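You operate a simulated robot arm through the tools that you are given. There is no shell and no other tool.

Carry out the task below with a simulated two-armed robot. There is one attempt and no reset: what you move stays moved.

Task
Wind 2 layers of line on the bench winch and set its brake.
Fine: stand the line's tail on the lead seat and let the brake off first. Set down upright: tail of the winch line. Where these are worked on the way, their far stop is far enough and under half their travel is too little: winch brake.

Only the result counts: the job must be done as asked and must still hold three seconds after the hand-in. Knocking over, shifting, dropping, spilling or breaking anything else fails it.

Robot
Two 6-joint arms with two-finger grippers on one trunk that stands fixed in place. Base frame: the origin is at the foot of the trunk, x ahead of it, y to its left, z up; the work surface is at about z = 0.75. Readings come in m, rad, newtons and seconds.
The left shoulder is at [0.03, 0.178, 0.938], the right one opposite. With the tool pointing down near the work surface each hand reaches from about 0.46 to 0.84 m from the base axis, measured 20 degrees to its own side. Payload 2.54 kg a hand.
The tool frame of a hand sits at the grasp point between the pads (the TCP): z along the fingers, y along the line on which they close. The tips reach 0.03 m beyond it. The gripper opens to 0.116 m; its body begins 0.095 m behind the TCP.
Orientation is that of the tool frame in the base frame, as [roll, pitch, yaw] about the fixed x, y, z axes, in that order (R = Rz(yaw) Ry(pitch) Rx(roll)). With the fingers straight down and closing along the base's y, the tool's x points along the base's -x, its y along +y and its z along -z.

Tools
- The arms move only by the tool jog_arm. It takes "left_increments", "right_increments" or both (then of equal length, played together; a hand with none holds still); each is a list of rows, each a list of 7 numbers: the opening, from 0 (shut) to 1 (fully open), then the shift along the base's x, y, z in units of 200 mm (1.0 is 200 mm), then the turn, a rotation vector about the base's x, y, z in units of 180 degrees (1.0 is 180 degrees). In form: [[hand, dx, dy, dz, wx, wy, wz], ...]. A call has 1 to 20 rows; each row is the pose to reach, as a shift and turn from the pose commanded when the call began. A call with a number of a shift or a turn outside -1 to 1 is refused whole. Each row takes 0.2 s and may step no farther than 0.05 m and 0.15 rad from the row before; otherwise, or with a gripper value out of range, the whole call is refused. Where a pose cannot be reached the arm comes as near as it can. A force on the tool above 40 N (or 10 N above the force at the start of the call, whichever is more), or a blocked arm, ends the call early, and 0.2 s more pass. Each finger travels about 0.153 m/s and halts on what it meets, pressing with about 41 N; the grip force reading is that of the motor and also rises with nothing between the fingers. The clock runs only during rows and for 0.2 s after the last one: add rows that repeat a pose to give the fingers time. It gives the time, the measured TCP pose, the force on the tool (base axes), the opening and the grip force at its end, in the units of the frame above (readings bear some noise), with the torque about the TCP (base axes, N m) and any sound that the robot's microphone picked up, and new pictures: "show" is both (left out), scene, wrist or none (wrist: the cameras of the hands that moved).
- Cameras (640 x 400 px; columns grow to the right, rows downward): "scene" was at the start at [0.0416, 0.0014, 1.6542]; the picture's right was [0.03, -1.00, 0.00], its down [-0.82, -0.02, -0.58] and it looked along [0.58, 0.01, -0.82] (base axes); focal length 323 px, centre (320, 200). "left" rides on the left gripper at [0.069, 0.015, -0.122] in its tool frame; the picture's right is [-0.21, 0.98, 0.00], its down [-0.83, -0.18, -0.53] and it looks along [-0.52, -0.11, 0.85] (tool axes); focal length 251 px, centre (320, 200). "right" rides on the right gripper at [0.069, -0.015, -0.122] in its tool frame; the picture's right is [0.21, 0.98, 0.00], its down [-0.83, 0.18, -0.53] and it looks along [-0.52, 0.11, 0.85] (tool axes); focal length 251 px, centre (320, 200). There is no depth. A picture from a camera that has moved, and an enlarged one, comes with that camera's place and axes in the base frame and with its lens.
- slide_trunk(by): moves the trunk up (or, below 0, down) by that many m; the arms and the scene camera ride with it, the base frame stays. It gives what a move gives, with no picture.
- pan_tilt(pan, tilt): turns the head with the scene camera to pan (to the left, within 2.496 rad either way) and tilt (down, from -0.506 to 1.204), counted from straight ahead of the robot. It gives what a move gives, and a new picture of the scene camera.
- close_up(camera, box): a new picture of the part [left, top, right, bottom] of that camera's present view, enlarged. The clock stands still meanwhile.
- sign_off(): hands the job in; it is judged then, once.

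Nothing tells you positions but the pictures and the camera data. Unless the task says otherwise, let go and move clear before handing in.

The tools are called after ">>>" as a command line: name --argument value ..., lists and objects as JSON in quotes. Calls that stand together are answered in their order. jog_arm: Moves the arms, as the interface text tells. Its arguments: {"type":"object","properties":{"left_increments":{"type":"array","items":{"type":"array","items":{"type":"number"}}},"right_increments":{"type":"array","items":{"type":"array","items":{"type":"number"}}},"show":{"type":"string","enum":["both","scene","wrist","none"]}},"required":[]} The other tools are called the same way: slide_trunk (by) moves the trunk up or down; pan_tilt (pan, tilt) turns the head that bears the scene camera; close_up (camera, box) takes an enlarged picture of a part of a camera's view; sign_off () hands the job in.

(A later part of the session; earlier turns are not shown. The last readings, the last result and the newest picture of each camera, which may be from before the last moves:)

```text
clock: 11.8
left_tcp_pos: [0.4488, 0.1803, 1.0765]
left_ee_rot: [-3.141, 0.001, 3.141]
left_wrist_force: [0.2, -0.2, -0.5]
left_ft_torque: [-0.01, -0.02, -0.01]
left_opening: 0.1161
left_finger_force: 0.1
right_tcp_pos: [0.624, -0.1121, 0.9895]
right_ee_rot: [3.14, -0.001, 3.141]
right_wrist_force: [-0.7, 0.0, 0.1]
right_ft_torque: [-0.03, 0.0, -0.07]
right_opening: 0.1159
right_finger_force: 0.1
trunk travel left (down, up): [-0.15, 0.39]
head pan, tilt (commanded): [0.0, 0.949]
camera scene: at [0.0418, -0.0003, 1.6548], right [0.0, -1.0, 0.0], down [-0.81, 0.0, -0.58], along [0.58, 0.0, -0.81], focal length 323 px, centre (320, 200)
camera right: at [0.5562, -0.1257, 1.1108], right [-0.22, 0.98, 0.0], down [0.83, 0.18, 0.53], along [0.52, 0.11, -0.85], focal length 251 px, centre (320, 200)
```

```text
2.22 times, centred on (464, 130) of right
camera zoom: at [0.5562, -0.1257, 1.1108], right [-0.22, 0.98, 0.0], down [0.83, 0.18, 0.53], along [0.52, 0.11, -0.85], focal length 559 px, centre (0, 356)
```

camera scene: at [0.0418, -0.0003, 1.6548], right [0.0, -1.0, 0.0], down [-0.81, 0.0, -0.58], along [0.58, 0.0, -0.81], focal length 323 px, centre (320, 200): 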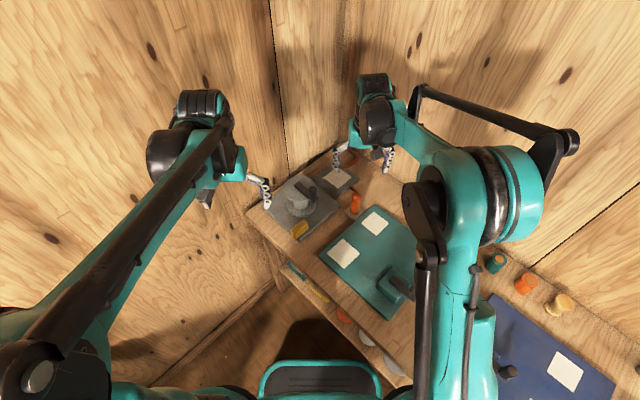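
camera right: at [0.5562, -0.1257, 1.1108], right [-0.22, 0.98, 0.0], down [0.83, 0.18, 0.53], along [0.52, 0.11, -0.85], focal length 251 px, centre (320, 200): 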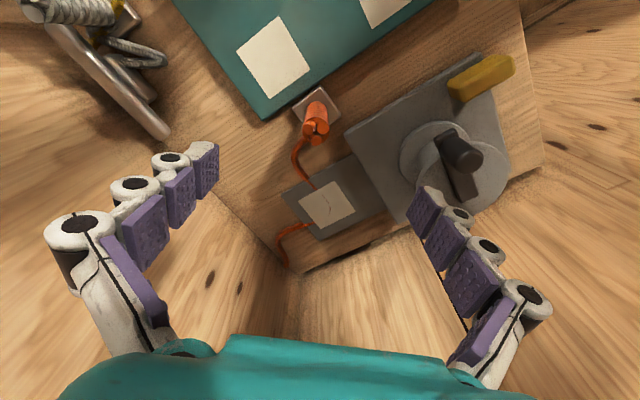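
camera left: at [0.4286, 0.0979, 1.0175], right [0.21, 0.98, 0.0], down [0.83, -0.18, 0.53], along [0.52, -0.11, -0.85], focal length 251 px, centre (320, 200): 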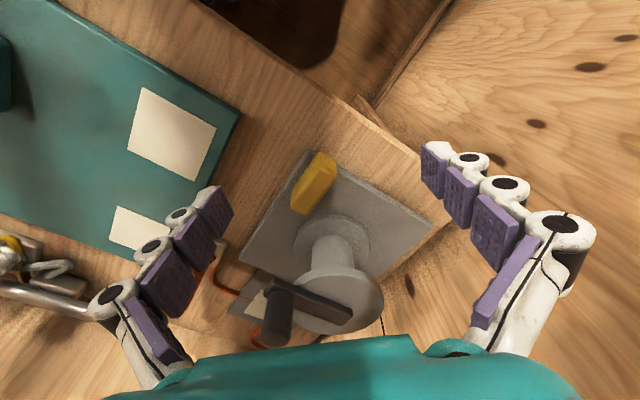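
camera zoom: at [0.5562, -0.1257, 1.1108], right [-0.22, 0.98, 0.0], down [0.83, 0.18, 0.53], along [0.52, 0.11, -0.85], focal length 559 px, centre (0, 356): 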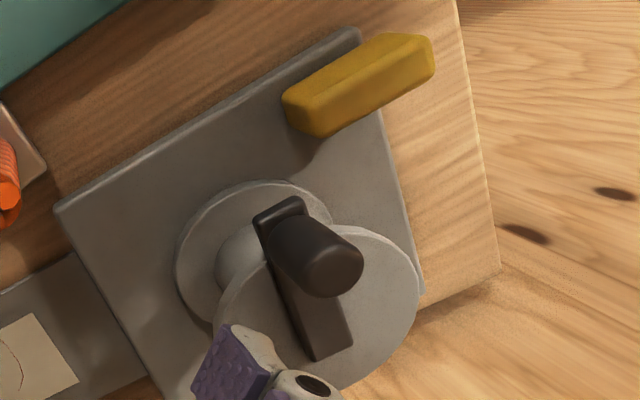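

The tail is a ~26 mm thick three-strand stub, top at about (0.635, -0.114, 0.850). I'll align over it and descend part way, checking with the wrist camera.

>>> jog_arm --right_increments '[[0.7, 0.05, -0.01, -0.15, 0, 0, 0], [0.7, 0.0525, -0.01, -0.3, 0, 0, 0], [0.7, 0.0525, -0.01, -0.42, 0, 0, 0], [0.7, 0.0525, -0.01, -0.42, 0, 0, 0]]'

>>> close_up --camera "right" --box '[240, 80, 400, 200]'

>>> close_up --camera "scene" --box '[310, 140, 420, 230]'

```text
clock: 12.8
left_tcp_pos: [0.4483, 0.181, 1.0767]
left_ee_rot: [-3.142, -0.001, -3.14]
left_wrist_force: [0.3, 0.4, -0.4]
left_ft_torque: [0.03, 0.0, -0.02]
left_opening: 0.1159
left_finger_force: 0.0
right_tcp_pos: [0.6359, -0.1153, 0.9081]
right_ee_rot: [3.141, 0.0, 3.141]
right_wrist_force: [-0.1, 0.5, -0.1]
right_ft_torque: [-0.03, -0.02, 0.0]
right_opening: 0.0812
right_finger_force: 0.0
trunk travel left (down, up): [-0.15, 0.39]
head pan, tilt (commanded): [0.0, 0.949]
camera scene: at [0.0415, -0.0003, 1.6549], right [0.0, -1.0, 0.0], down [-0.81, 0.0, -0.58], along [0.58, 0.0, -0.81], focal length 323 px, centre (320, 200)
camera right: at [0.5675, -0.1284, 1.0275], right [-0.21, 0.98, 0.0], down [0.83, 0.18, 0.53], along [0.52, 0.11, -0.85], focal length 251 px, centre (320, 200)
```

scene: 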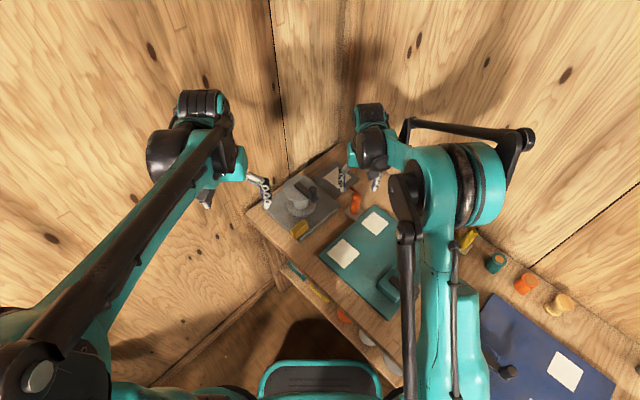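
right: 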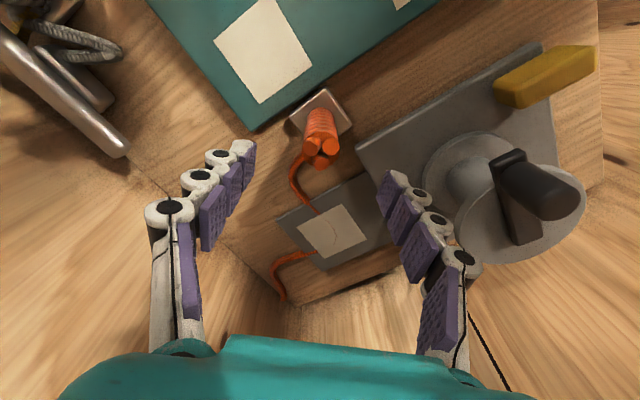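

```text
3.33 times, centred on (320, 140) of right
camera zoom: at [0.5675, -0.1284, 1.0275], right [-0.21, 0.98, 0.0], down [0.83, 0.18, 0.53], along [0.52, 0.11, -0.85], focal length 838 px, centre (320, 400)
```

zoom: 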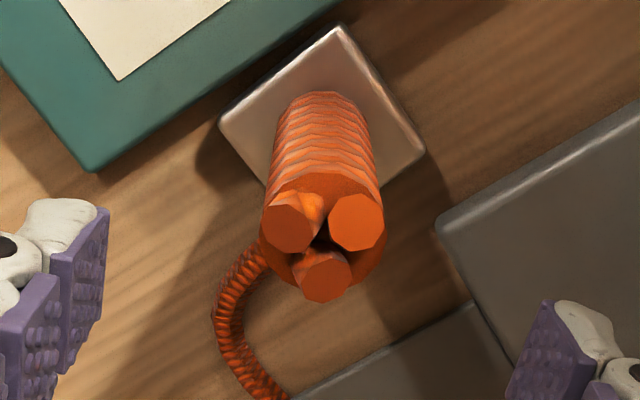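

```text
4.44 times, centred on (365, 185) of scene
camera zoom: at [0.0415, -0.0003, 1.6549], right [0.0, -1.0, 0.0], down [-0.81, 0.0, -0.58], along [0.58, 0.0, -0.81], focal length 1436 px, centre (120, 267)
```

zoom: 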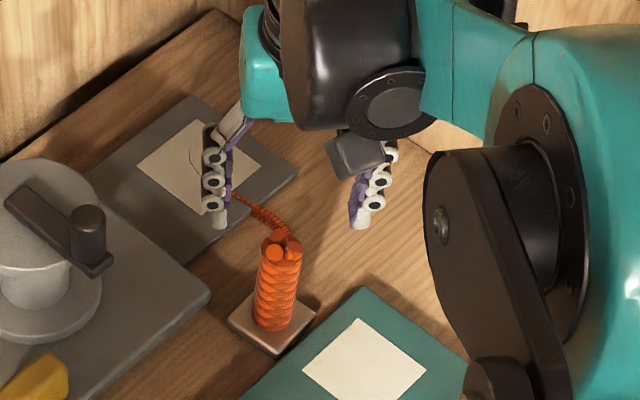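

Aligned within 2 mm. Descending to grip height (TCP z ≈ 0.82) and closing.

>>> jog_arm --right_increments '[[0.7, -0.01, 0.008, -0.2, 0, 0, 0], [0.7, -0.01, 0.008, -0.4, 0, 0, 0], [0.7, -0.01, 0.008, -0.43, 0, 0, 0], [0.7, -0.01, 0.008, -0.43, 0, 0, 0]]' --show "wrist"

>>> close_up --camera "scene" --box '[310, 140, 420, 230]'

```text
clock: 13.8
left_tcp_pos: [0.4486, 0.182, 1.0759]
left_ee_rot: [3.141, -0.002, 3.142]
left_wrist_force: [0.5, -0.1, 0.2]
left_ft_torque: [0.0, -0.01, 0.0]
left_opening: 0.1159
left_finger_force: 0.1
right_tcp_pos: [0.6314, -0.1131, 0.8195]
right_ee_rot: [3.141, 0.0, 3.141]
right_wrist_force: [-0.6, 0.1, -0.1]
right_ft_torque: [0.0, 0.0, 0.02]
right_opening: 0.0812
right_finger_force: 0.1
trunk travel left (down, up): [-0.15, 0.39]
head pan, tilt (commanded): [0.0, 0.949]
camera right: at [0.5637, -0.1278, 0.9395], right [-0.21, 0.98, 0.0], down [0.83, 0.18, 0.53], along [0.52, 0.11, -0.85], focal length 251 px, centre (320, 200)
```

right: 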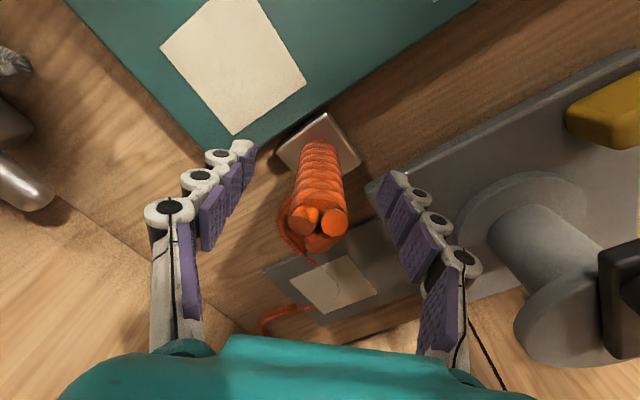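

```text
4.44 times, centred on (365, 185) of scene
camera zoom: at [0.0423, -0.0004, 1.6548], right [0.0, -1.0, 0.0], down [-0.81, 0.0, -0.58], along [0.58, 0.0, -0.81], focal length 1436 px, centre (120, 267)
```

zoom: 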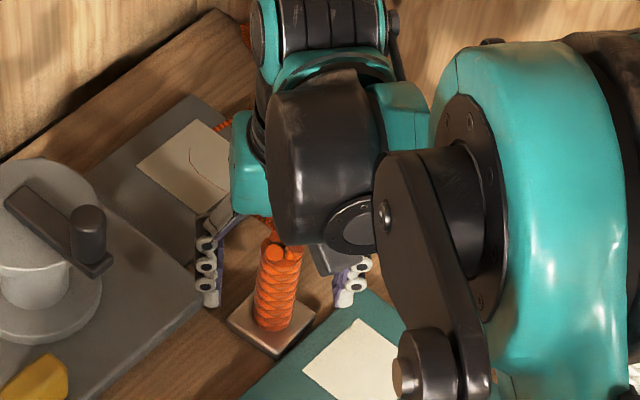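

>>> jog_arm --right_increments '[[0.4, 0.01, 0, 0, 0, 0, 0], [0.0, 0.01, 0, 0, 0, 0, 0], [0.0, 0.01, 0, 0, 0, 0, 0], [0.0, 0.01, 0, 0, 0, 0, 0]]'

>>> close_up --camera "right" --box '[220, 100, 420, 300]'

```text
clock: 14.8
left_tcp_pos: [0.4504, 0.1814, 1.077]
left_ee_rot: [-3.142, 0.0, -3.141]
left_wrist_force: [-0.5, -1.0, 0.4]
left_ft_torque: [-0.02, -0.05, 0.03]
left_opening: 0.1161
left_finger_force: 0.1
right_tcp_pos: [0.6358, -0.1121, 0.8187]
right_ee_rot: [-3.141, 0.0, 3.141]
right_wrist_force: [-0.7, -0.4, 0.7]
right_ft_torque: [-0.02, 0.03, -0.01]
right_opening: 0.0285
right_finger_force: 41.7
trunk travel left (down, up): [-0.15, 0.39]
head pan, tilt (commanded): [0.0, 0.949]
camera scene: at [0.0421, -0.0004, 1.6548], right [0.0, -1.0, 0.0], down [-0.81, 0.0, -0.58], along [0.58, 0.0, -0.81], focal length 323 px, centre (320, 200)
camera right: at [0.5662, -0.1274, 0.9398], right [-0.21, 0.98, 0.0], down [0.83, 0.18, 0.53], along [0.52, 0.11, -0.85], focal length 251 px, centre (320, 200)
```

scene: 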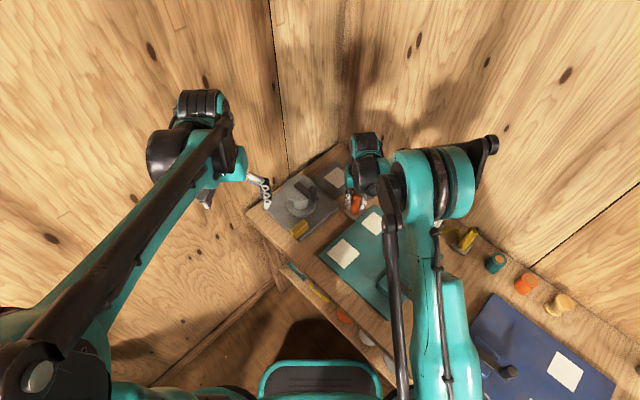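
right: 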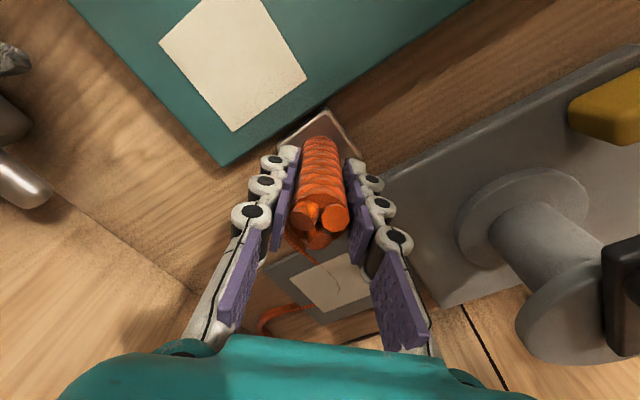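

```text
2.00 times, centred on (320, 200) of right
camera zoom: at [0.5662, -0.1274, 0.9398], right [-0.21, 0.98, 0.0], down [0.83, 0.18, 0.53], along [0.52, 0.11, -0.85], focal length 503 px, centre (320, 200)
```

zoom: 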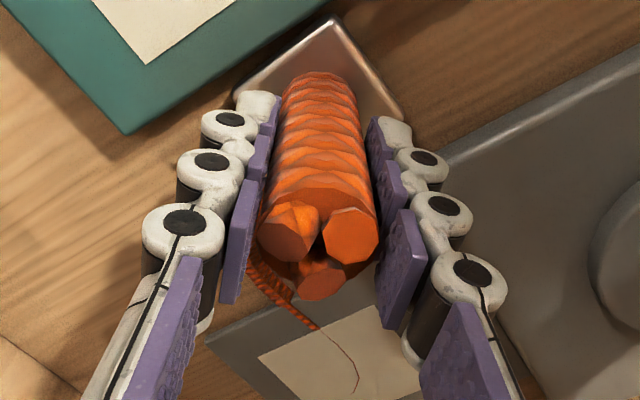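

Gripped (28.5 mm opening, 41 N). Lifting gently to see whether it comes off its pad freely.

>>> jog_arm --right_increments '[[0, 0, 0, 0.05, 0, 0, 0], [0, 0, 0, 0.15, 0, 0, 0], [0, 0, 0, 0.25, 0, 0, 0], [0, 0, 0, 0.3, 0, 0, 0]]'

>>> close_up --camera "scene" --box '[310, 140, 420, 230]'

>>> close_up --camera "right" --box '[220, 100, 420, 300]'

```text
clock: 15.8
left_tcp_pos: [0.4494, 0.1822, 1.0764]
left_ee_rot: [-3.142, 0.0, 3.141]
left_wrist_force: [0.8, 0.0, 0.4]
left_ft_torque: [-0.01, 0.02, 0.02]
left_opening: 0.1161
left_finger_force: 0.0
right_tcp_pos: [0.6351, -0.1131, 0.8805]
right_ee_rot: [-3.141, -0.001, 3.141]
right_wrist_force: [0.5, -0.1, -1.7]
right_ft_torque: [0.0, -0.03, 0.01]
right_opening: 0.0285
right_finger_force: 41.1
trunk travel left (down, up): [-0.15, 0.39]
head pan, tilt (commanded): [0.0, 0.949]
camera scene: at [0.0421, -0.0004, 1.6548], right [0.0, -1.0, 0.0], down [-0.81, 0.0, -0.58], along [0.58, 0.0, -0.81], focal length 323 px, centre (320, 200)
camera right: at [0.5667, -0.1273, 1.001], right [-0.21, 0.98, 0.0], down [0.83, 0.18, 0.53], along [0.52, 0.11, -0.85], focal length 251 px, centre (320, 200)
```

scene: 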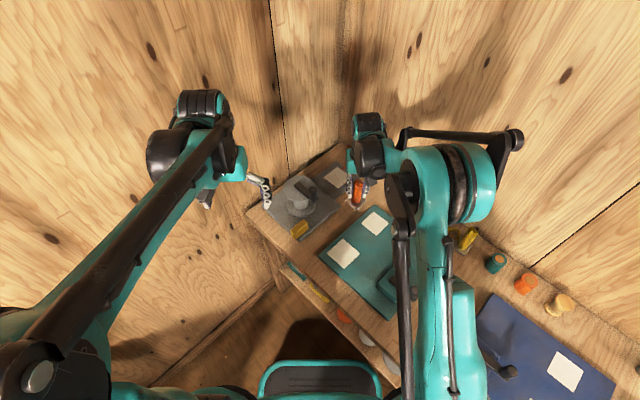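
right: 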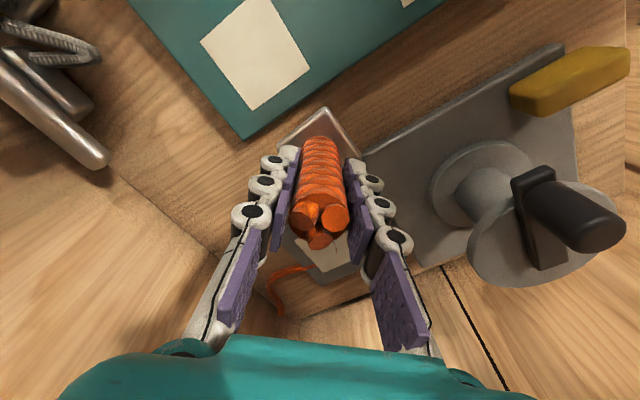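

```text
4.44 times, centred on (365, 185) of scene
camera zoom: at [0.0421, -0.0004, 1.6548], right [0.0, -1.0, 0.0], down [-0.81, 0.0, -0.58], along [0.58, 0.0, -0.81], focal length 1436 px, centre (120, 267)
```

zoom: 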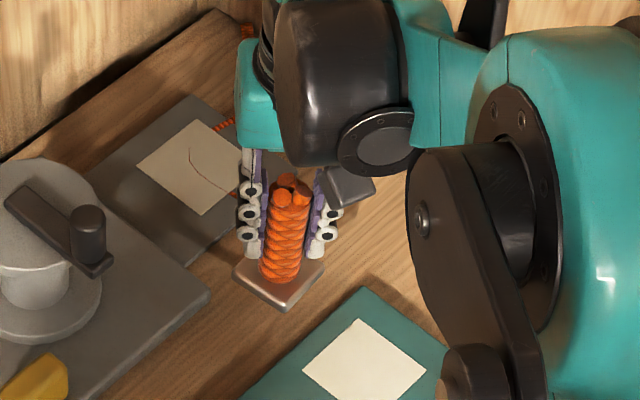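

```text
2.00 times, centred on (320, 200) of right
camera zoom: at [0.5667, -0.1273, 1.001], right [-0.21, 0.98, 0.0], down [0.83, 0.18, 0.53], along [0.52, 0.11, -0.85], focal length 503 px, centre (320, 200)
```

zoom: 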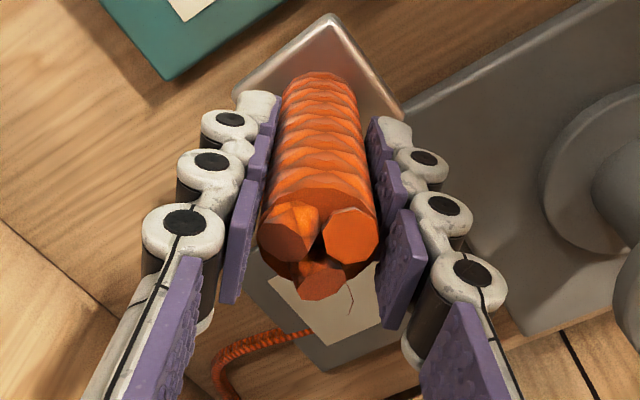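

The silver square foot is part of the tail and lifts with it, cleanly. Now I'll carry it over the lead seat at about (0.779, -0.065).

>>> jog_arm --right_increments '[[0, 0.0, 0.0, 0.1, 0, 0, 0], [0, 0.15, 0.05, 0.12, 0, 0, 0], [0, 0.35, 0.12, 0.12, 0, 0, 0], [0, 0.55, 0.18, 0.12, 0, 0, 0], [0, 0.7, 0.24, 0.12, 0, 0, 0], [0, 0.7, 0.24, 0.12, 0, 0, 0]]'

>>> close_up --camera "right" --box '[220, 80, 420, 280]'

>>> close_up --camera "scene" --box '[290, 110, 400, 200]'

```text
clock: 17.1
left_tcp_pos: [0.4494, 0.1806, 1.0766]
left_ee_rot: [3.141, 0.001, 3.141]
left_wrist_force: [-0.6, -0.8, 0.2]
left_ft_torque: [0.0, -0.01, 0.01]
left_opening: 0.1155
left_finger_force: 0.0
right_tcp_pos: [0.7715, -0.0649, 0.9045]
right_ee_rot: [3.141, 0.001, -3.141]
right_wrist_force: [0.5, 0.3, -0.9]
right_ft_torque: [-0.01, -0.02, -0.03]
right_opening: 0.0287
right_finger_force: 41.4
trunk travel left (down, up): [-0.15, 0.39]
head pan, tilt (commanded): [0.0, 0.949]
camera scene: at [0.0416, -0.0005, 1.6549], right [0.0, -1.0, 0.0], down [-0.81, 0.0, -0.58], along [0.58, 0.0, -0.81], focal length 323 px, centre (320, 200)
camera right: at [0.7035, -0.0799, 1.0251], right [-0.21, 0.98, 0.0], down [0.83, 0.18, 0.53], along [0.52, 0.11, -0.85], focal length 251 px, centre (320, 200)
```

scene: 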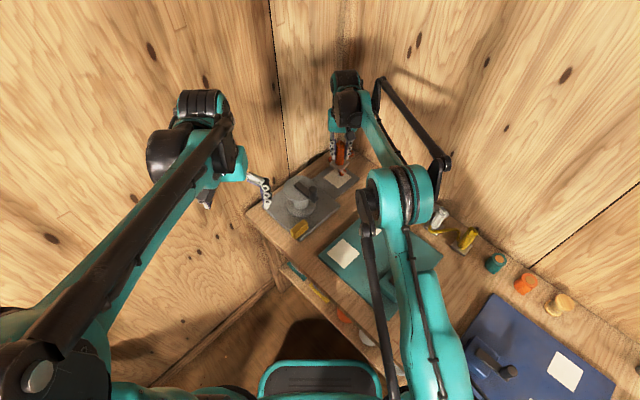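
right: 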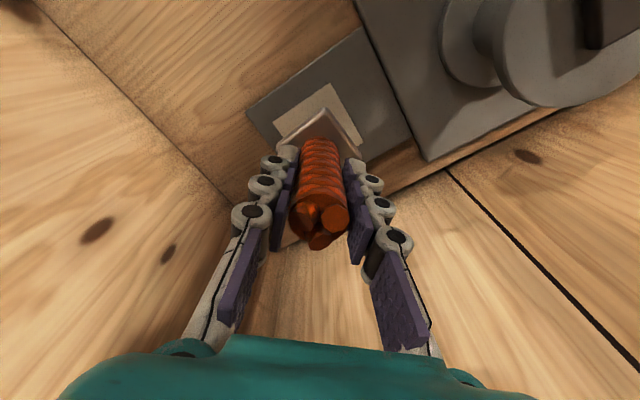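

```text
2.00 times, centred on (320, 180) of right
camera zoom: at [0.7035, -0.0799, 1.0251], right [-0.21, 0.98, 0.0], down [0.83, 0.18, 0.53], along [0.52, 0.11, -0.85], focal length 503 px, centre (320, 240)
```

zoom: 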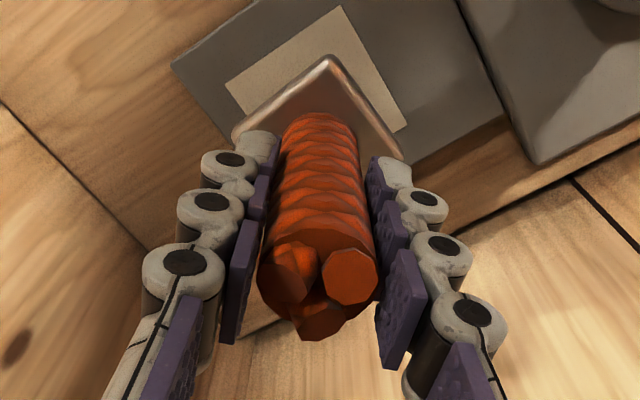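

```text
4.44 times, centred on (345, 155) of scene
camera zoom: at [0.0416, -0.0005, 1.6549], right [0.0, -1.0, 0.0], down [-0.81, 0.0, -0.58], along [0.58, 0.0, -0.81], focal length 1436 px, centre (209, 400)
```

zoom: 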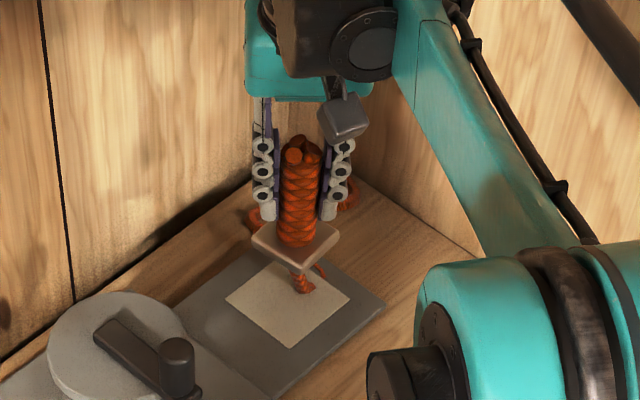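

The foot is centred under the hand and the seat centre is at about (0.782, -0.064). I'll shift 10 mm forward and lower in small steps toward the seat.

>>> jog_arm --right_increments '[[0, 0.05, 0.003, 0, 0, 0, 0], [0, 0.052, 0.003, -0.1, 0, 0, 0], [0, 0.052, 0.003, -0.22, 0, 0, 0], [0, 0.052, 0.003, -0.3, 0, 0, 0], [0, 0.052, 0.003, -0.3, 0, 0, 0]]'

>>> close_up --camera "right" --box '[220, 80, 420, 280]'

>>> close_up --camera "scene" --box '[290, 110, 400, 200]'

```text
clock: 18.4
left_tcp_pos: [0.4494, 0.1811, 1.0762]
left_ee_rot: [3.141, 0.0, -3.141]
left_wrist_force: [0.2, 0.4, 0.4]
left_ft_torque: [-0.01, 0.02, -0.01]
left_opening: 0.1162
left_finger_force: 0.0
right_tcp_pos: [0.7842, -0.0642, 0.8439]
right_ee_rot: [-3.141, 0.0, 3.14]
right_wrist_force: [-0.1, 0.5, -1.4]
right_ft_torque: [-0.02, 0.0, -0.01]
right_opening: 0.0284
right_finger_force: 41.2
trunk travel left (down, up): [-0.15, 0.39]
head pan, tilt (commanded): [0.0, 0.949]
camera scene: at [0.0423, -0.0003, 1.6548], right [0.0, -1.0, 0.0], down [-0.81, 0.0, -0.58], along [0.58, 0.0, -0.81], focal length 323 px, centre (320, 200)
camera right: at [0.7159, -0.0784, 0.9641], right [-0.21, 0.98, 0.0], down [0.83, 0.18, 0.53], along [0.52, 0.11, -0.85], focal length 251 px, centre (320, 200)
```

scene: 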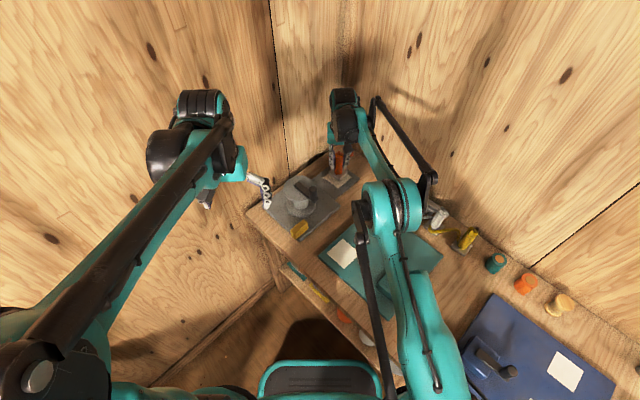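
right: 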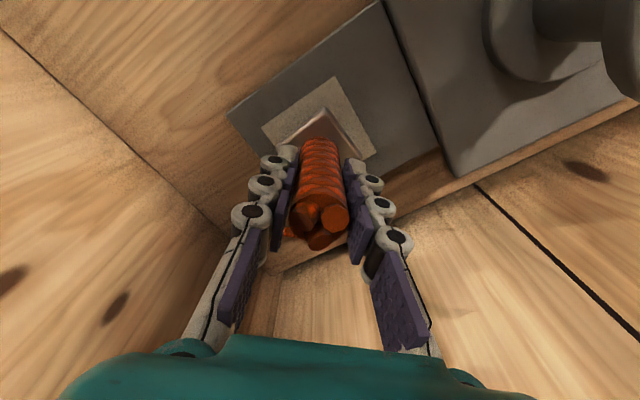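

```text
2.00 times, centred on (320, 180) of right
camera zoom: at [0.7159, -0.0784, 0.9641], right [-0.21, 0.98, 0.0], down [0.83, 0.18, 0.53], along [0.52, 0.11, -0.85], focal length 503 px, centre (320, 240)
```

zoom: 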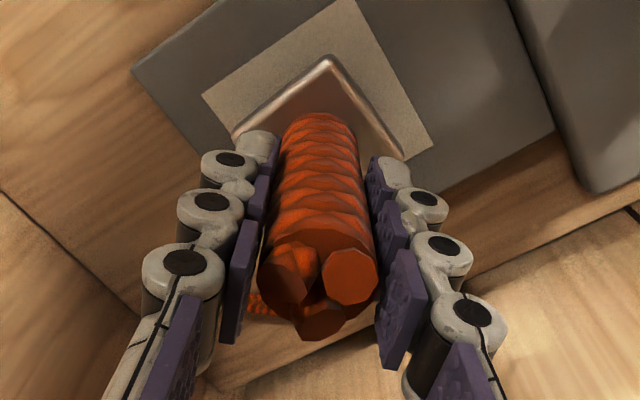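

```text
4.44 times, centred on (345, 155) of scene
camera zoom: at [0.0423, -0.0003, 1.6548], right [0.0, -1.0, 0.0], down [-0.81, 0.0, -0.58], along [0.58, 0.0, -0.81], focal length 1436 px, centre (209, 400)
```

zoom: 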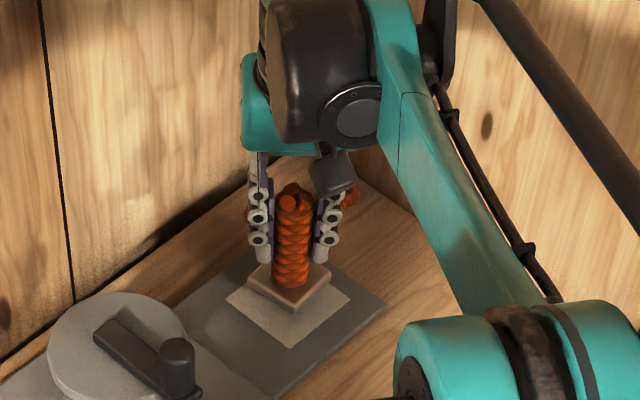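

>>> jog_arm --right_increments '[[0, -0.01, 0, -0.03, 0, 0, 0], [0, -0.015, 0, -0.05, 0, 0, 0], [0, -0.015, 0, -0.06, 0, 0, 0], [0, -0.015, 0, -0.06, 0, 0, 0]]' --show "none"

>>> close_up --camera "scene" --box '[320, 140, 370, 190]'

```text
clock: 19.4
left_tcp_pos: [0.4496, 0.1813, 1.0764]
left_ee_rot: [-3.142, 0.0, 3.141]
left_wrist_force: [-0.1, -0.8, 0.7]
left_ft_torque: [0.0, 0.02, 0.02]
left_opening: 0.1159
left_finger_force: 0.1
right_tcp_pos: [0.7835, -0.0647, 0.8307]
right_ee_rot: [-3.141, 0.001, 3.141]
right_wrist_force: [-0.4, -0.2, -0.6]
right_ft_torque: [0.02, -0.03, -0.04]
right_opening: 0.0284
right_finger_force: 40.8
trunk travel left (down, up): [-0.15, 0.39]
head pan, tilt (commanded): [0.0, 0.949]
```

```text
8.00 times, centred on (345, 165) of scene
camera zoom: at [0.0423, -0.0004, 1.6548], right [0.0, -1.0, 0.0], down [-0.81, 0.0, -0.58], along [0.58, 0.0, -0.81], focal length 2585 px, centre (120, 480)
```

zoom: 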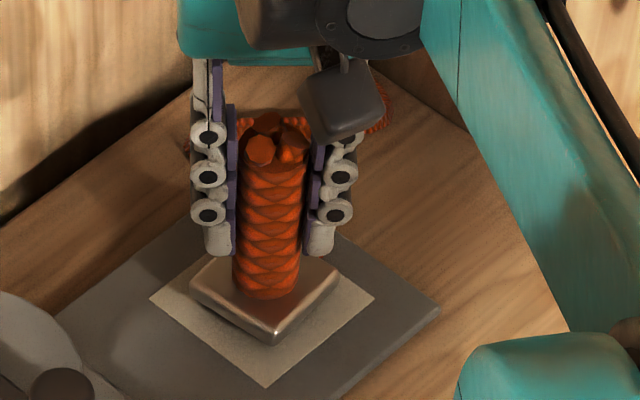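

>>> jog_arm --right_increments '[[0, 0, 0, -0.01, 0, 0, 0], [0, 0, 0, -0.02, 0, 0, 0], [0, 0, 0, -0.02, 0, 0, 0]]' --show "none"

>>> close_up --camera "scene" --box '[320, 140, 370, 190]'

```text
clock: 20.1
left_tcp_pos: [0.4495, 0.1819, 1.0765]
left_ee_rot: [3.141, -0.001, 3.142]
left_wrist_force: [-0.1, 0.2, -0.5]
left_ft_torque: [0.01, -0.04, 0.0]
left_opening: 0.116
left_finger_force: 0.0
right_tcp_pos: [0.7823, -0.0644, 0.8284]
right_ee_rot: [-3.141, -0.001, -3.141]
right_wrist_force: [0.7, 0.0, -0.6]
right_ft_torque: [-0.01, -0.01, 0.02]
right_opening: 0.0285
right_finger_force: 40.9
trunk travel left (down, up): [-0.15, 0.39]
head pan, tilt (commanded): [0.0, 0.949]
```

```text
8.00 times, centred on (345, 165) of scene
camera zoom: at [0.0423, -0.0004, 1.6548], right [0.0, -1.0, 0.0], down [-0.81, 0.0, -0.58], along [0.58, 0.0, -0.81], focal length 2585 px, centre (120, 480)
```

zoom: 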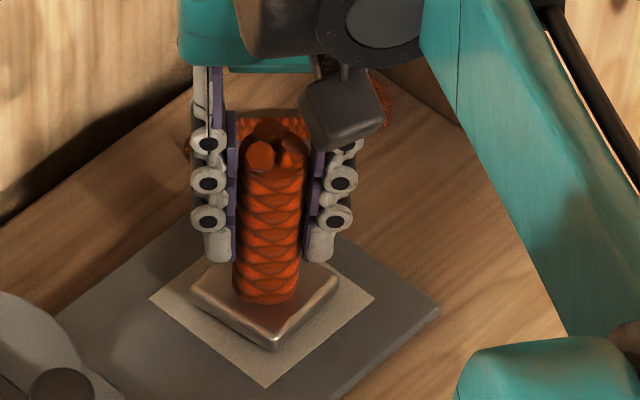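

>>> jog_arm --right_increments '[[0, 0, 0, -0.005, 0, 0, 0], [0, 0, 0, -0.01, 0, 0, 0], [0, 0, 0, -0.01, 0, 0, 0]]' --show "none"

>>> close_up --camera "scene" --box '[320, 140, 370, 190]'

```text
clock: 20.9
left_tcp_pos: [0.4489, 0.1817, 1.0763]
left_ee_rot: [-3.142, -0.001, -3.141]
left_wrist_force: [0.2, -0.2, -0.2]
left_ft_torque: [-0.05, 0.0, 0.0]
left_opening: 0.1162
left_finger_force: 0.0
right_tcp_pos: [0.7826, -0.0644, 0.8255]
right_ee_rot: [-3.141, 0.0, -3.141]
right_wrist_force: [-0.5, 0.4, -1.1]
right_ft_torque: [0.0, -0.01, -0.01]
right_opening: 0.0281
right_finger_force: 41.0
trunk travel left (down, up): [-0.15, 0.39]
head pan, tilt (commanded): [0.0, 0.949]
```

```text
8.00 times, centred on (345, 165) of scene
camera zoom: at [0.0423, -0.0004, 1.6548], right [0.0, -1.0, 0.0], down [-0.81, 0.0, -0.58], along [0.58, 0.0, -0.81], focal length 2585 px, centre (120, 480)
```

zoom: 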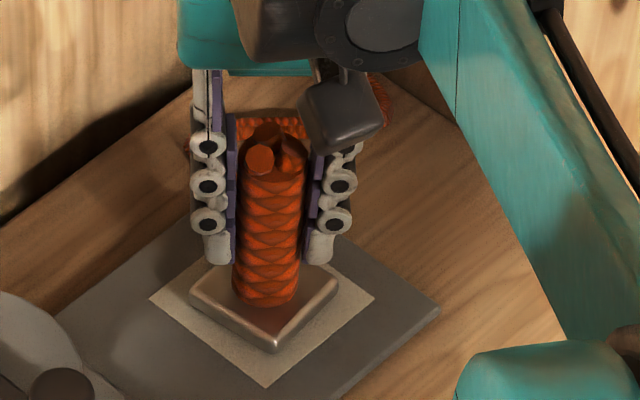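

>>> jog_arm --right_increments '[[0, 0, 0, -0.005, 0, 0, 0], [0, 0, 0, -0.01, 0, 0, 0], [0, 0, 0, -0.01, 0, 0, 0]]' --show "none"

>>> jog_arm --right_increments '[[0, 0, 0, -0.005, 0, 0, 0], [0, 0, 0, -0.01, 0, 0, 0], [0, 0, 0, -0.01, 0, 0, 0]]' --show "none"

>>> close_up --camera "scene" --box '[320, 140, 370, 190]'

```text
clock: 21.8
left_tcp_pos: [0.4481, 0.1815, 1.0756]
left_ee_rot: [3.141, -0.001, -3.141]
left_wrist_force: [-1.1, 0.4, 0.0]
left_ft_torque: [0.02, 0.01, -0.02]
left_opening: 0.1161
left_finger_force: 0.0
right_tcp_pos: [0.7817, -0.0645, 0.8258]
right_ee_rot: [3.14, 0.003, -3.141]
right_wrist_force: [9.7, -1.1, 19.9]
right_ft_torque: [-0.02, -0.38, -0.04]
right_opening: 0.0284
right_finger_force: 41.3
trunk travel left (down, up): [-0.15, 0.39]
head pan, tilt (commanded): [0.0, 0.949]
```

```text
clock: 22.3
left_tcp_pos: [0.4482, 0.1817, 1.0769]
left_ee_rot: [-3.141, 0.001, 3.141]
left_wrist_force: [-0.3, -0.5, 0.0]
left_ft_torque: [0.01, 0.01, -0.01]
left_opening: 0.1162
left_finger_force: 0.0
right_tcp_pos: [0.7813, -0.0642, 0.8241]
right_ee_rot: [3.141, 0.004, -3.14]
right_wrist_force: [0.0, 1.4, 15.7]
right_ft_torque: [0.06, 0.36, -0.03]
right_opening: 0.0282
right_finger_force: 40.9
trunk travel left (down, up): [-0.15, 0.39]
head pan, tilt (commanded): [0.0, 0.949]
stopped in row 2 (right hand): the force on the tool passed its limit at 42 N (the readings are from after the stop); the commanded pose is now the measured one
```

```text
8.00 times, centred on (345, 165) of scene
camera zoom: at [0.04, -0.0001, 1.6547], right [0.0, -1.0, 0.0], down [-0.81, 0.0, -0.58], along [0.58, 0.0, -0.81], focal length 2585 px, centre (120, 480)
```

zoom: 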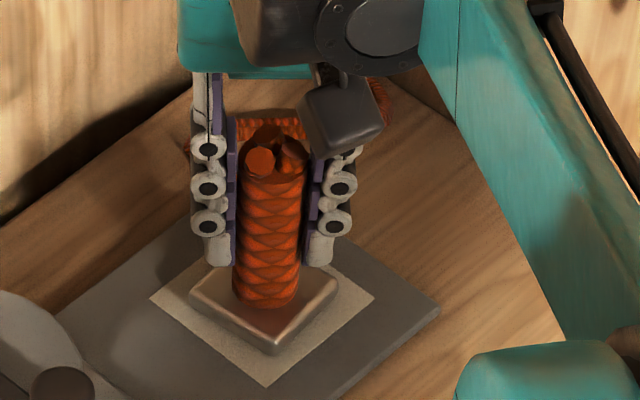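

The foot has touched down on the seat (contact force ~16 N). Releasing now by opening in place.

>>> jog_arm --right_increments '[[0.3, 0, 0, 0.002, 0, 0, 0], [0.4, 0, 0, 0.002, 0, 0, 0], [0.5, 0, 0, 0.002, 0, 0, 0], [0.55, 0, 0, 0.002, 0, 0, 0]]'

>>> close_up --camera "scene" --box '[310, 140, 370, 190]'

>>> close_up --camera "right" --box '[200, 80, 440, 280]'

```text
clock: 23.3
left_tcp_pos: [0.4494, 0.1812, 1.0755]
left_ee_rot: [-3.14, 0.0, 3.141]
left_wrist_force: [-0.4, -0.2, 0.4]
left_ft_torque: [0.0, -0.03, 0.0]
left_opening: 0.1159
left_finger_force: 0.0
right_tcp_pos: [0.7827, -0.0645, 0.8246]
right_ee_rot: [-3.14, 0.001, -3.14]
right_wrist_force: [-0.5, 0.2, -1.1]
right_ft_torque: [0.01, 0.02, 0.0]
right_opening: 0.0637
right_finger_force: 0.0
trunk travel left (down, up): [-0.15, 0.39]
head pan, tilt (commanded): [0.0, 0.949]
camera scene: at [0.0423, -0.0004, 1.6548], right [0.0, -1.0, 0.0], down [-0.81, 0.0, -0.58], along [0.58, 0.0, -0.81], focal length 323 px, centre (320, 200)
camera right: at [0.7136, -0.0792, 0.9441], right [-0.21, 0.98, 0.0], down [0.82, 0.18, 0.54], along [0.52, 0.11, -0.84], focal length 251 px, centre (320, 200)
```

scene: 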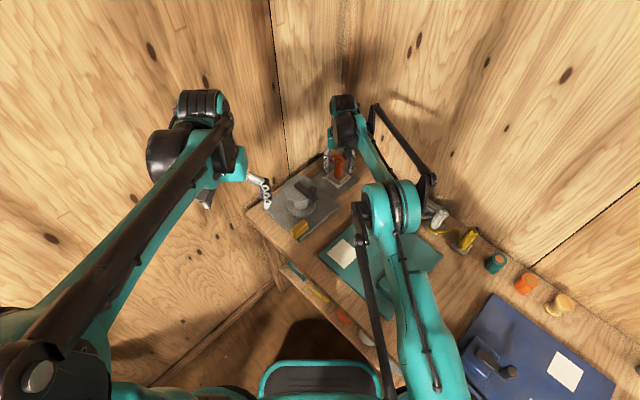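
right: 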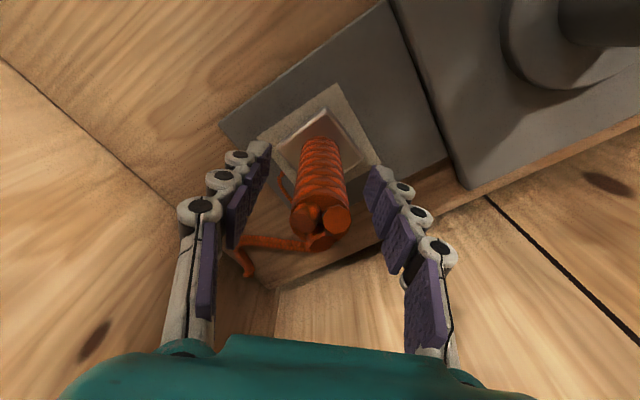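

```text
8.00 times, centred on (340, 165) of scene
camera zoom: at [0.0423, -0.0004, 1.6548], right [0.0, -1.0, 0.0], down [-0.81, 0.0, -0.58], along [0.58, 0.0, -0.81], focal length 2585 px, centre (160, 480)
```

zoom: 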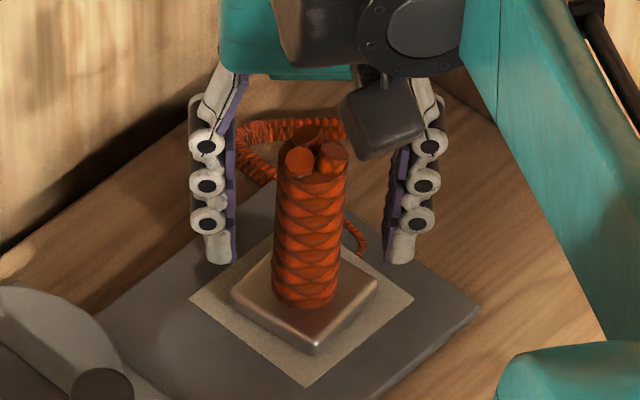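

```text
2.00 times, centred on (320, 180) of right
camera zoom: at [0.7136, -0.0792, 0.9441], right [-0.21, 0.98, 0.0], down [0.82, 0.18, 0.54], along [0.52, 0.11, -0.84], focal length 503 px, centre (320, 240)
```

zoom: 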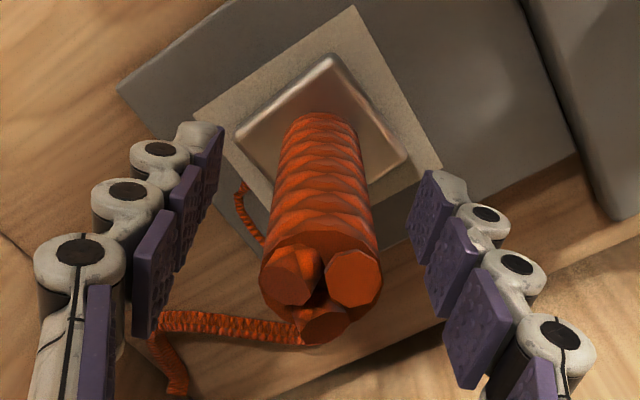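

The tail stands upright near the seat centre. Raising the right hand straight up and clear.

>>> jog_arm --right_increments '[[0.55, 0, 0, 0.1, 0, 0, 0], [0.55, 0, 0, 0.25, 0, 0, 0], [0.55, 0, 0, 0.45, 0, 0, 0], [0.55, 0, 0, 0.65, 0, 0, 0], [0.55, -0.1, -0.1, 0.8, 0, 0, 0], [0.55, -0.3, -0.25, 0.85, 0, 0, 0], [0.55, -0.45, -0.4, 0.85, 0, 0, 0], [0.55, -0.6, -0.5, 0.85, 0, 0, 0]]'

>>> close_up --camera "scene" --box '[260, 130, 400, 250]'

>>> close_up --camera "right" --box '[200, 80, 600, 380]'

```text
refused: row 6 steps farther than a row can; nothing moved
```

```text
3.33 times, centred on (330, 190) of scene
camera zoom: at [0.0423, -0.0004, 1.6548], right [0.0, -1.0, 0.0], down [-0.81, 0.0, -0.58], along [0.58, 0.0, -0.81], focal length 1077 px, centre (287, 233)
```

zoom: 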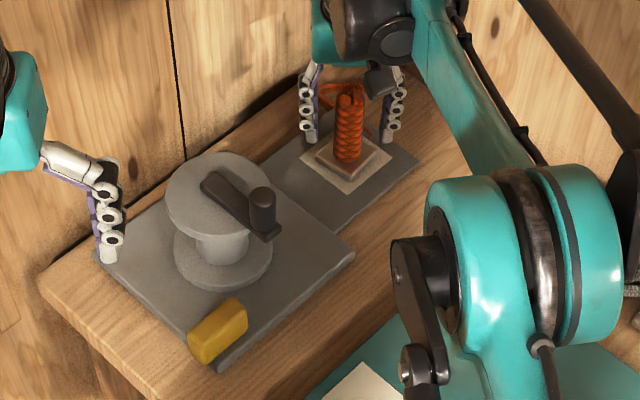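

```text
1.33 times, centred on (400, 230) of right
camera zoom: at [0.7136, -0.0792, 0.9441], right [-0.21, 0.98, 0.0], down [0.82, 0.18, 0.54], along [0.52, 0.11, -0.84], focal length 335 px, centre (213, 160)
```

zoom: 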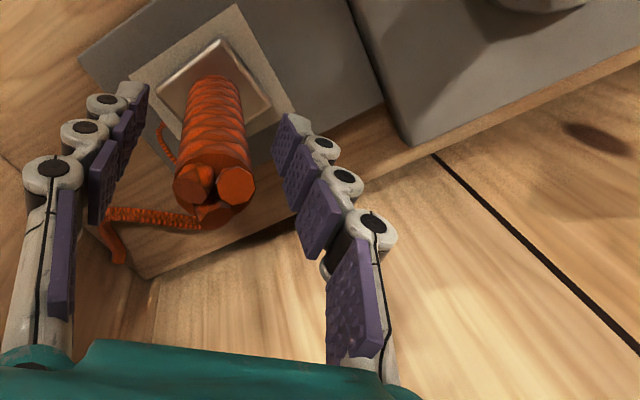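

>>> jog_arm --right_increments '[[0.55, 0, 0, 0.1, 0, 0, 0], [0.55, 0, 0, 0.25, 0, 0, 0], [0.55, 0, 0, 0.45, 0, 0, 0], [0.55, 0, 0, 0.65, 0, 0, 0], [0.55, -0.1, -0.1, 0.8, 0, 0, 0], [0.55, -0.25, -0.2, 0.85, 0, 0, 0], [0.55, -0.4, -0.3, 0.85, 0, 0, 0], [0.55, -0.55, -0.4, 0.85, 0, 0, 0]]'

>>> close_up --camera "scene" --box '[260, 130, 400, 250]'

>>> close_up --camera "right" --box '[200, 80, 600, 380]'

```text
clock: 25.1
left_tcp_pos: [0.4487, 0.181, 1.0759]
left_ee_rot: [3.141, -0.001, 3.141]
left_wrist_force: [0.1, 0.2, -0.3]
left_ft_torque: [0.01, 0.01, 0.01]
left_opening: 0.1161
left_finger_force: 0.1
right_tcp_pos: [0.671, -0.1447, 0.9958]
right_ee_rot: [-3.14, 0.002, 3.141]
right_wrist_force: [0.0, -1.5, 0.3]
right_ft_torque: [0.0, -0.03, -0.02]
right_opening: 0.0638
right_finger_force: 0.0
trunk travel left (down, up): [-0.15, 0.39]
head pan, tilt (commanded): [0.0, 0.949]
camera scene: at [0.0409, -0.0009, 1.6549], right [0.0, -1.0, 0.0], down [-0.81, 0.0, -0.58], along [0.58, 0.0, -0.81], focal length 323 px, centre (320, 200)
camera right: at [0.6026, -0.1597, 1.1159], right [-0.22, 0.98, 0.0], down [0.82, 0.18, 0.54], along [0.52, 0.12, -0.84], focal length 251 px, centre (320, 200)
```

scene: 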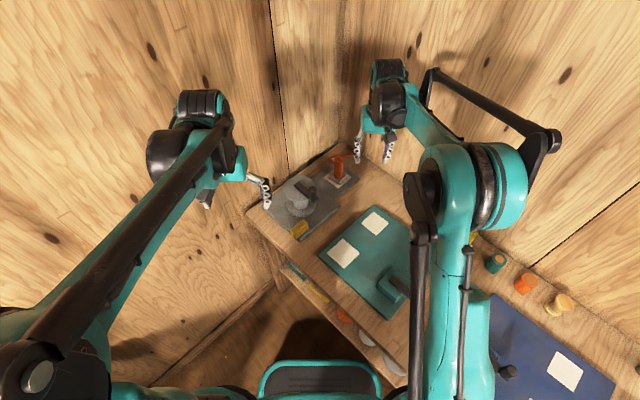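
right: 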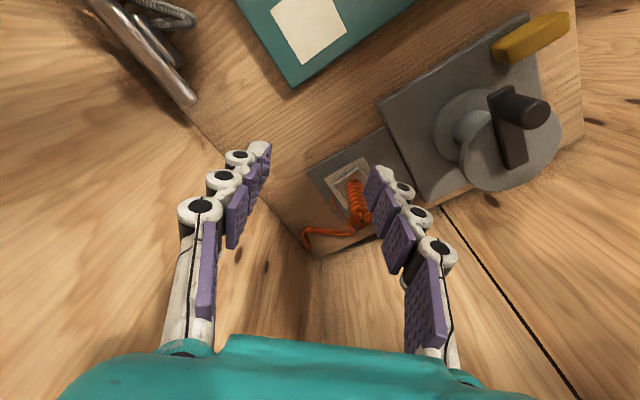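

```text
3.33 times, centred on (330, 190) of scene
camera zoom: at [0.0409, -0.0009, 1.6549], right [0.0, -1.0, 0.0], down [-0.81, 0.0, -0.58], along [0.58, 0.0, -0.81], focal length 1077 px, centre (287, 233)
```

zoom: 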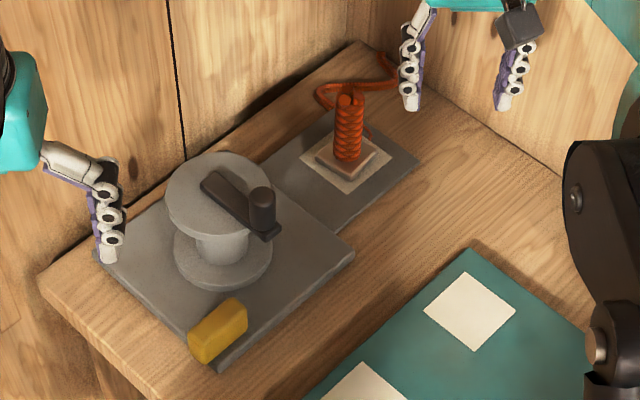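

```text
1.33 times, centred on (400, 230) of right
camera zoom: at [0.6026, -0.1597, 1.1159], right [-0.22, 0.98, 0.0], down [0.82, 0.18, 0.54], along [0.52, 0.12, -0.84], focal length 335 px, centre (213, 160)
```

zoom: 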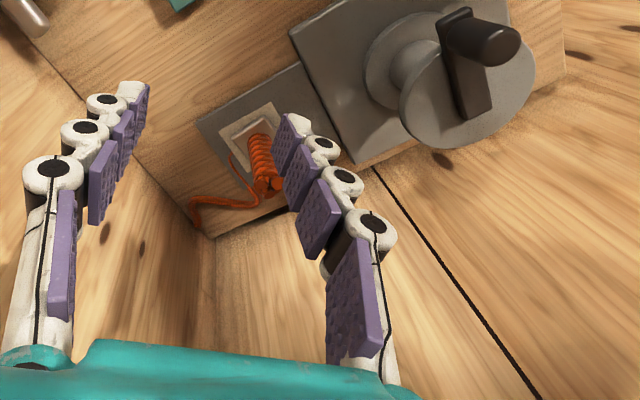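

Tail is seated. Now I want a low side view of the brake block, so I'll yaw and tilt the right hand to look at it from the right side.

>>> jog_arm --right_increments '[[0.5, -0.1, 0.04, 0, 0, 0, 0.0417], [0.5, -0.2, 0.08, 0, 0, 0, 0.0833], [0.5, -0.32, 0.12, 0, 0, 0, 0.125], [0.5, -0.43, 0.16, 0, 0, 0, 0.1667], [0.5, -0.54, 0.2, 0, 0, 0, 0.2083], [0.5, -0.65, 0.24, 0, 0, 0, 0.25], [0.5, -0.76, 0.28, 0, 0, 0, 0.2917], [0.5, -0.86, 0.33, 0, 0, 0, 0.3333], [0.5, -0.86, 0.33, 0, 0, 0, 0.3333]]' --show "none"

>>> jog_arm --right_increments '[[0.5, 0, 0, -0.12, 0.03, -0.0174, 0], [0.5, 0, 0, -0.24, 0.06, -0.0347, 0], [0.5, 0, 0, -0.36, 0.09, -0.052, 0], [0.5, 0, 0, -0.5, 0.1203, -0.0694, 0], [0.5, 0, 0, -0.6, 0.1203, -0.0694, 0], [0.5, 0, 0, -0.6, 0.1203, -0.0694, 0]]'

```text
clock: 27.1
left_tcp_pos: [0.4503, 0.1815, 1.0758]
left_ee_rot: [-3.142, 0.0, 3.141]
left_wrist_force: [-0.1, 0.6, -0.5]
left_ft_torque: [0.04, 0.02, -0.01]
left_opening: 0.1155
left_finger_force: 0.0
right_tcp_pos: [0.4995, -0.0795, 0.994]
right_ee_rot: [-3.141, 0.003, -2.093]
right_wrist_force: [0.0, 0.7, 0.3]
right_ft_torque: [-0.01, 0.02, -0.01]
right_opening: 0.0581
right_finger_force: 0.1
trunk travel left (down, up): [-0.15, 0.39]
head pan, tilt (commanded): [0.0, 0.949]
```

```text
clock: 28.5
left_tcp_pos: [0.4484, 0.1817, 1.0767]
left_ee_rot: [-3.141, -0.001, 3.141]
left_wrist_force: [-0.3, 0.3, 0.1]
left_ft_torque: [0.01, -0.01, 0.0]
left_opening: 0.1161
left_finger_force: 0.1
right_tcp_pos: [0.4988, -0.0785, 0.873]
right_ee_rot: [3.141, 0.439, -2.094]
right_wrist_force: [-0.3, 0.3, -0.8]
right_ft_torque: [-0.01, -0.01, 0.01]
right_opening: 0.0582
right_finger_force: 0.1
trunk travel left (down, up): [-0.15, 0.39]
head pan, tilt (commanded): [0.0, 0.949]
camera scene: at [0.0418, -0.0005, 1.6548], right [0.0, -1.0, 0.0], down [-0.81, 0.0, -0.58], along [0.58, 0.0, -0.81], focal length 323 px, centre (320, 200)
camera right: at [0.4556, -0.1845, 0.9531], right [-0.94, 0.32, -0.09], down [0.1, 0.54, 0.83], along [0.32, 0.78, -0.54], focal length 251 px, centre (320, 200)
```

scene: 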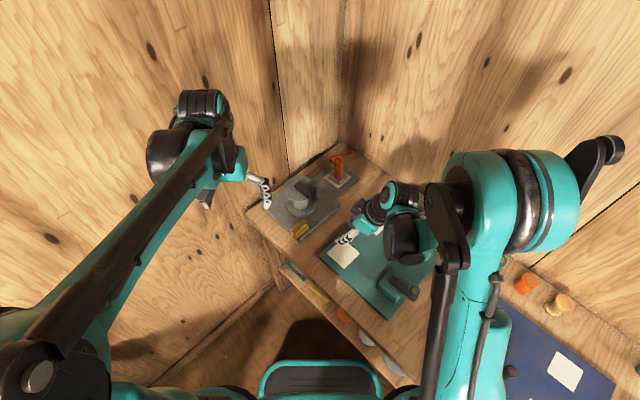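
right: 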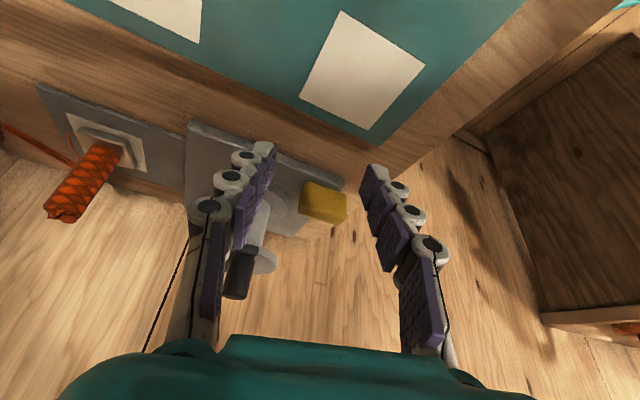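

>>> close_up --camera "right" --box '[270, 150, 366, 250]'

>>> close_up --camera "right" --box '[20, 80, 360, 310]'

```text
4.00 times, centred on (318, 200) of right
camera zoom: at [0.4556, -0.1845, 0.9531], right [-0.94, 0.32, -0.09], down [0.1, 0.54, 0.83], along [0.32, 0.78, -0.54], focal length 1006 px, centre (328, 200)
```

zoom: 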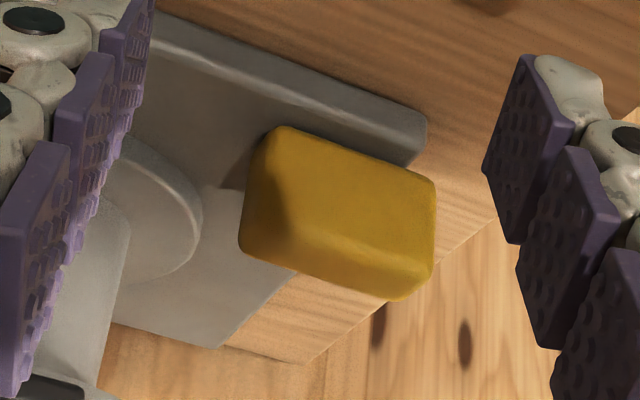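

```text
1.74 times, centred on (190, 195) of right
camera zoom: at [0.4556, -0.1845, 0.9531], right [-0.94, 0.32, -0.09], down [0.1, 0.54, 0.83], along [0.32, 0.78, -0.54], focal length 437 px, centre (546, 209)
```

zoom: 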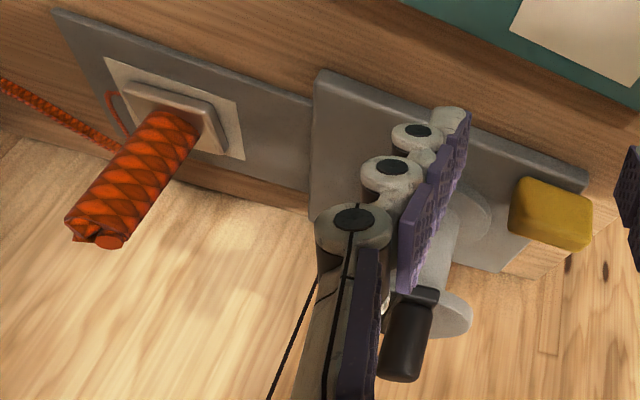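

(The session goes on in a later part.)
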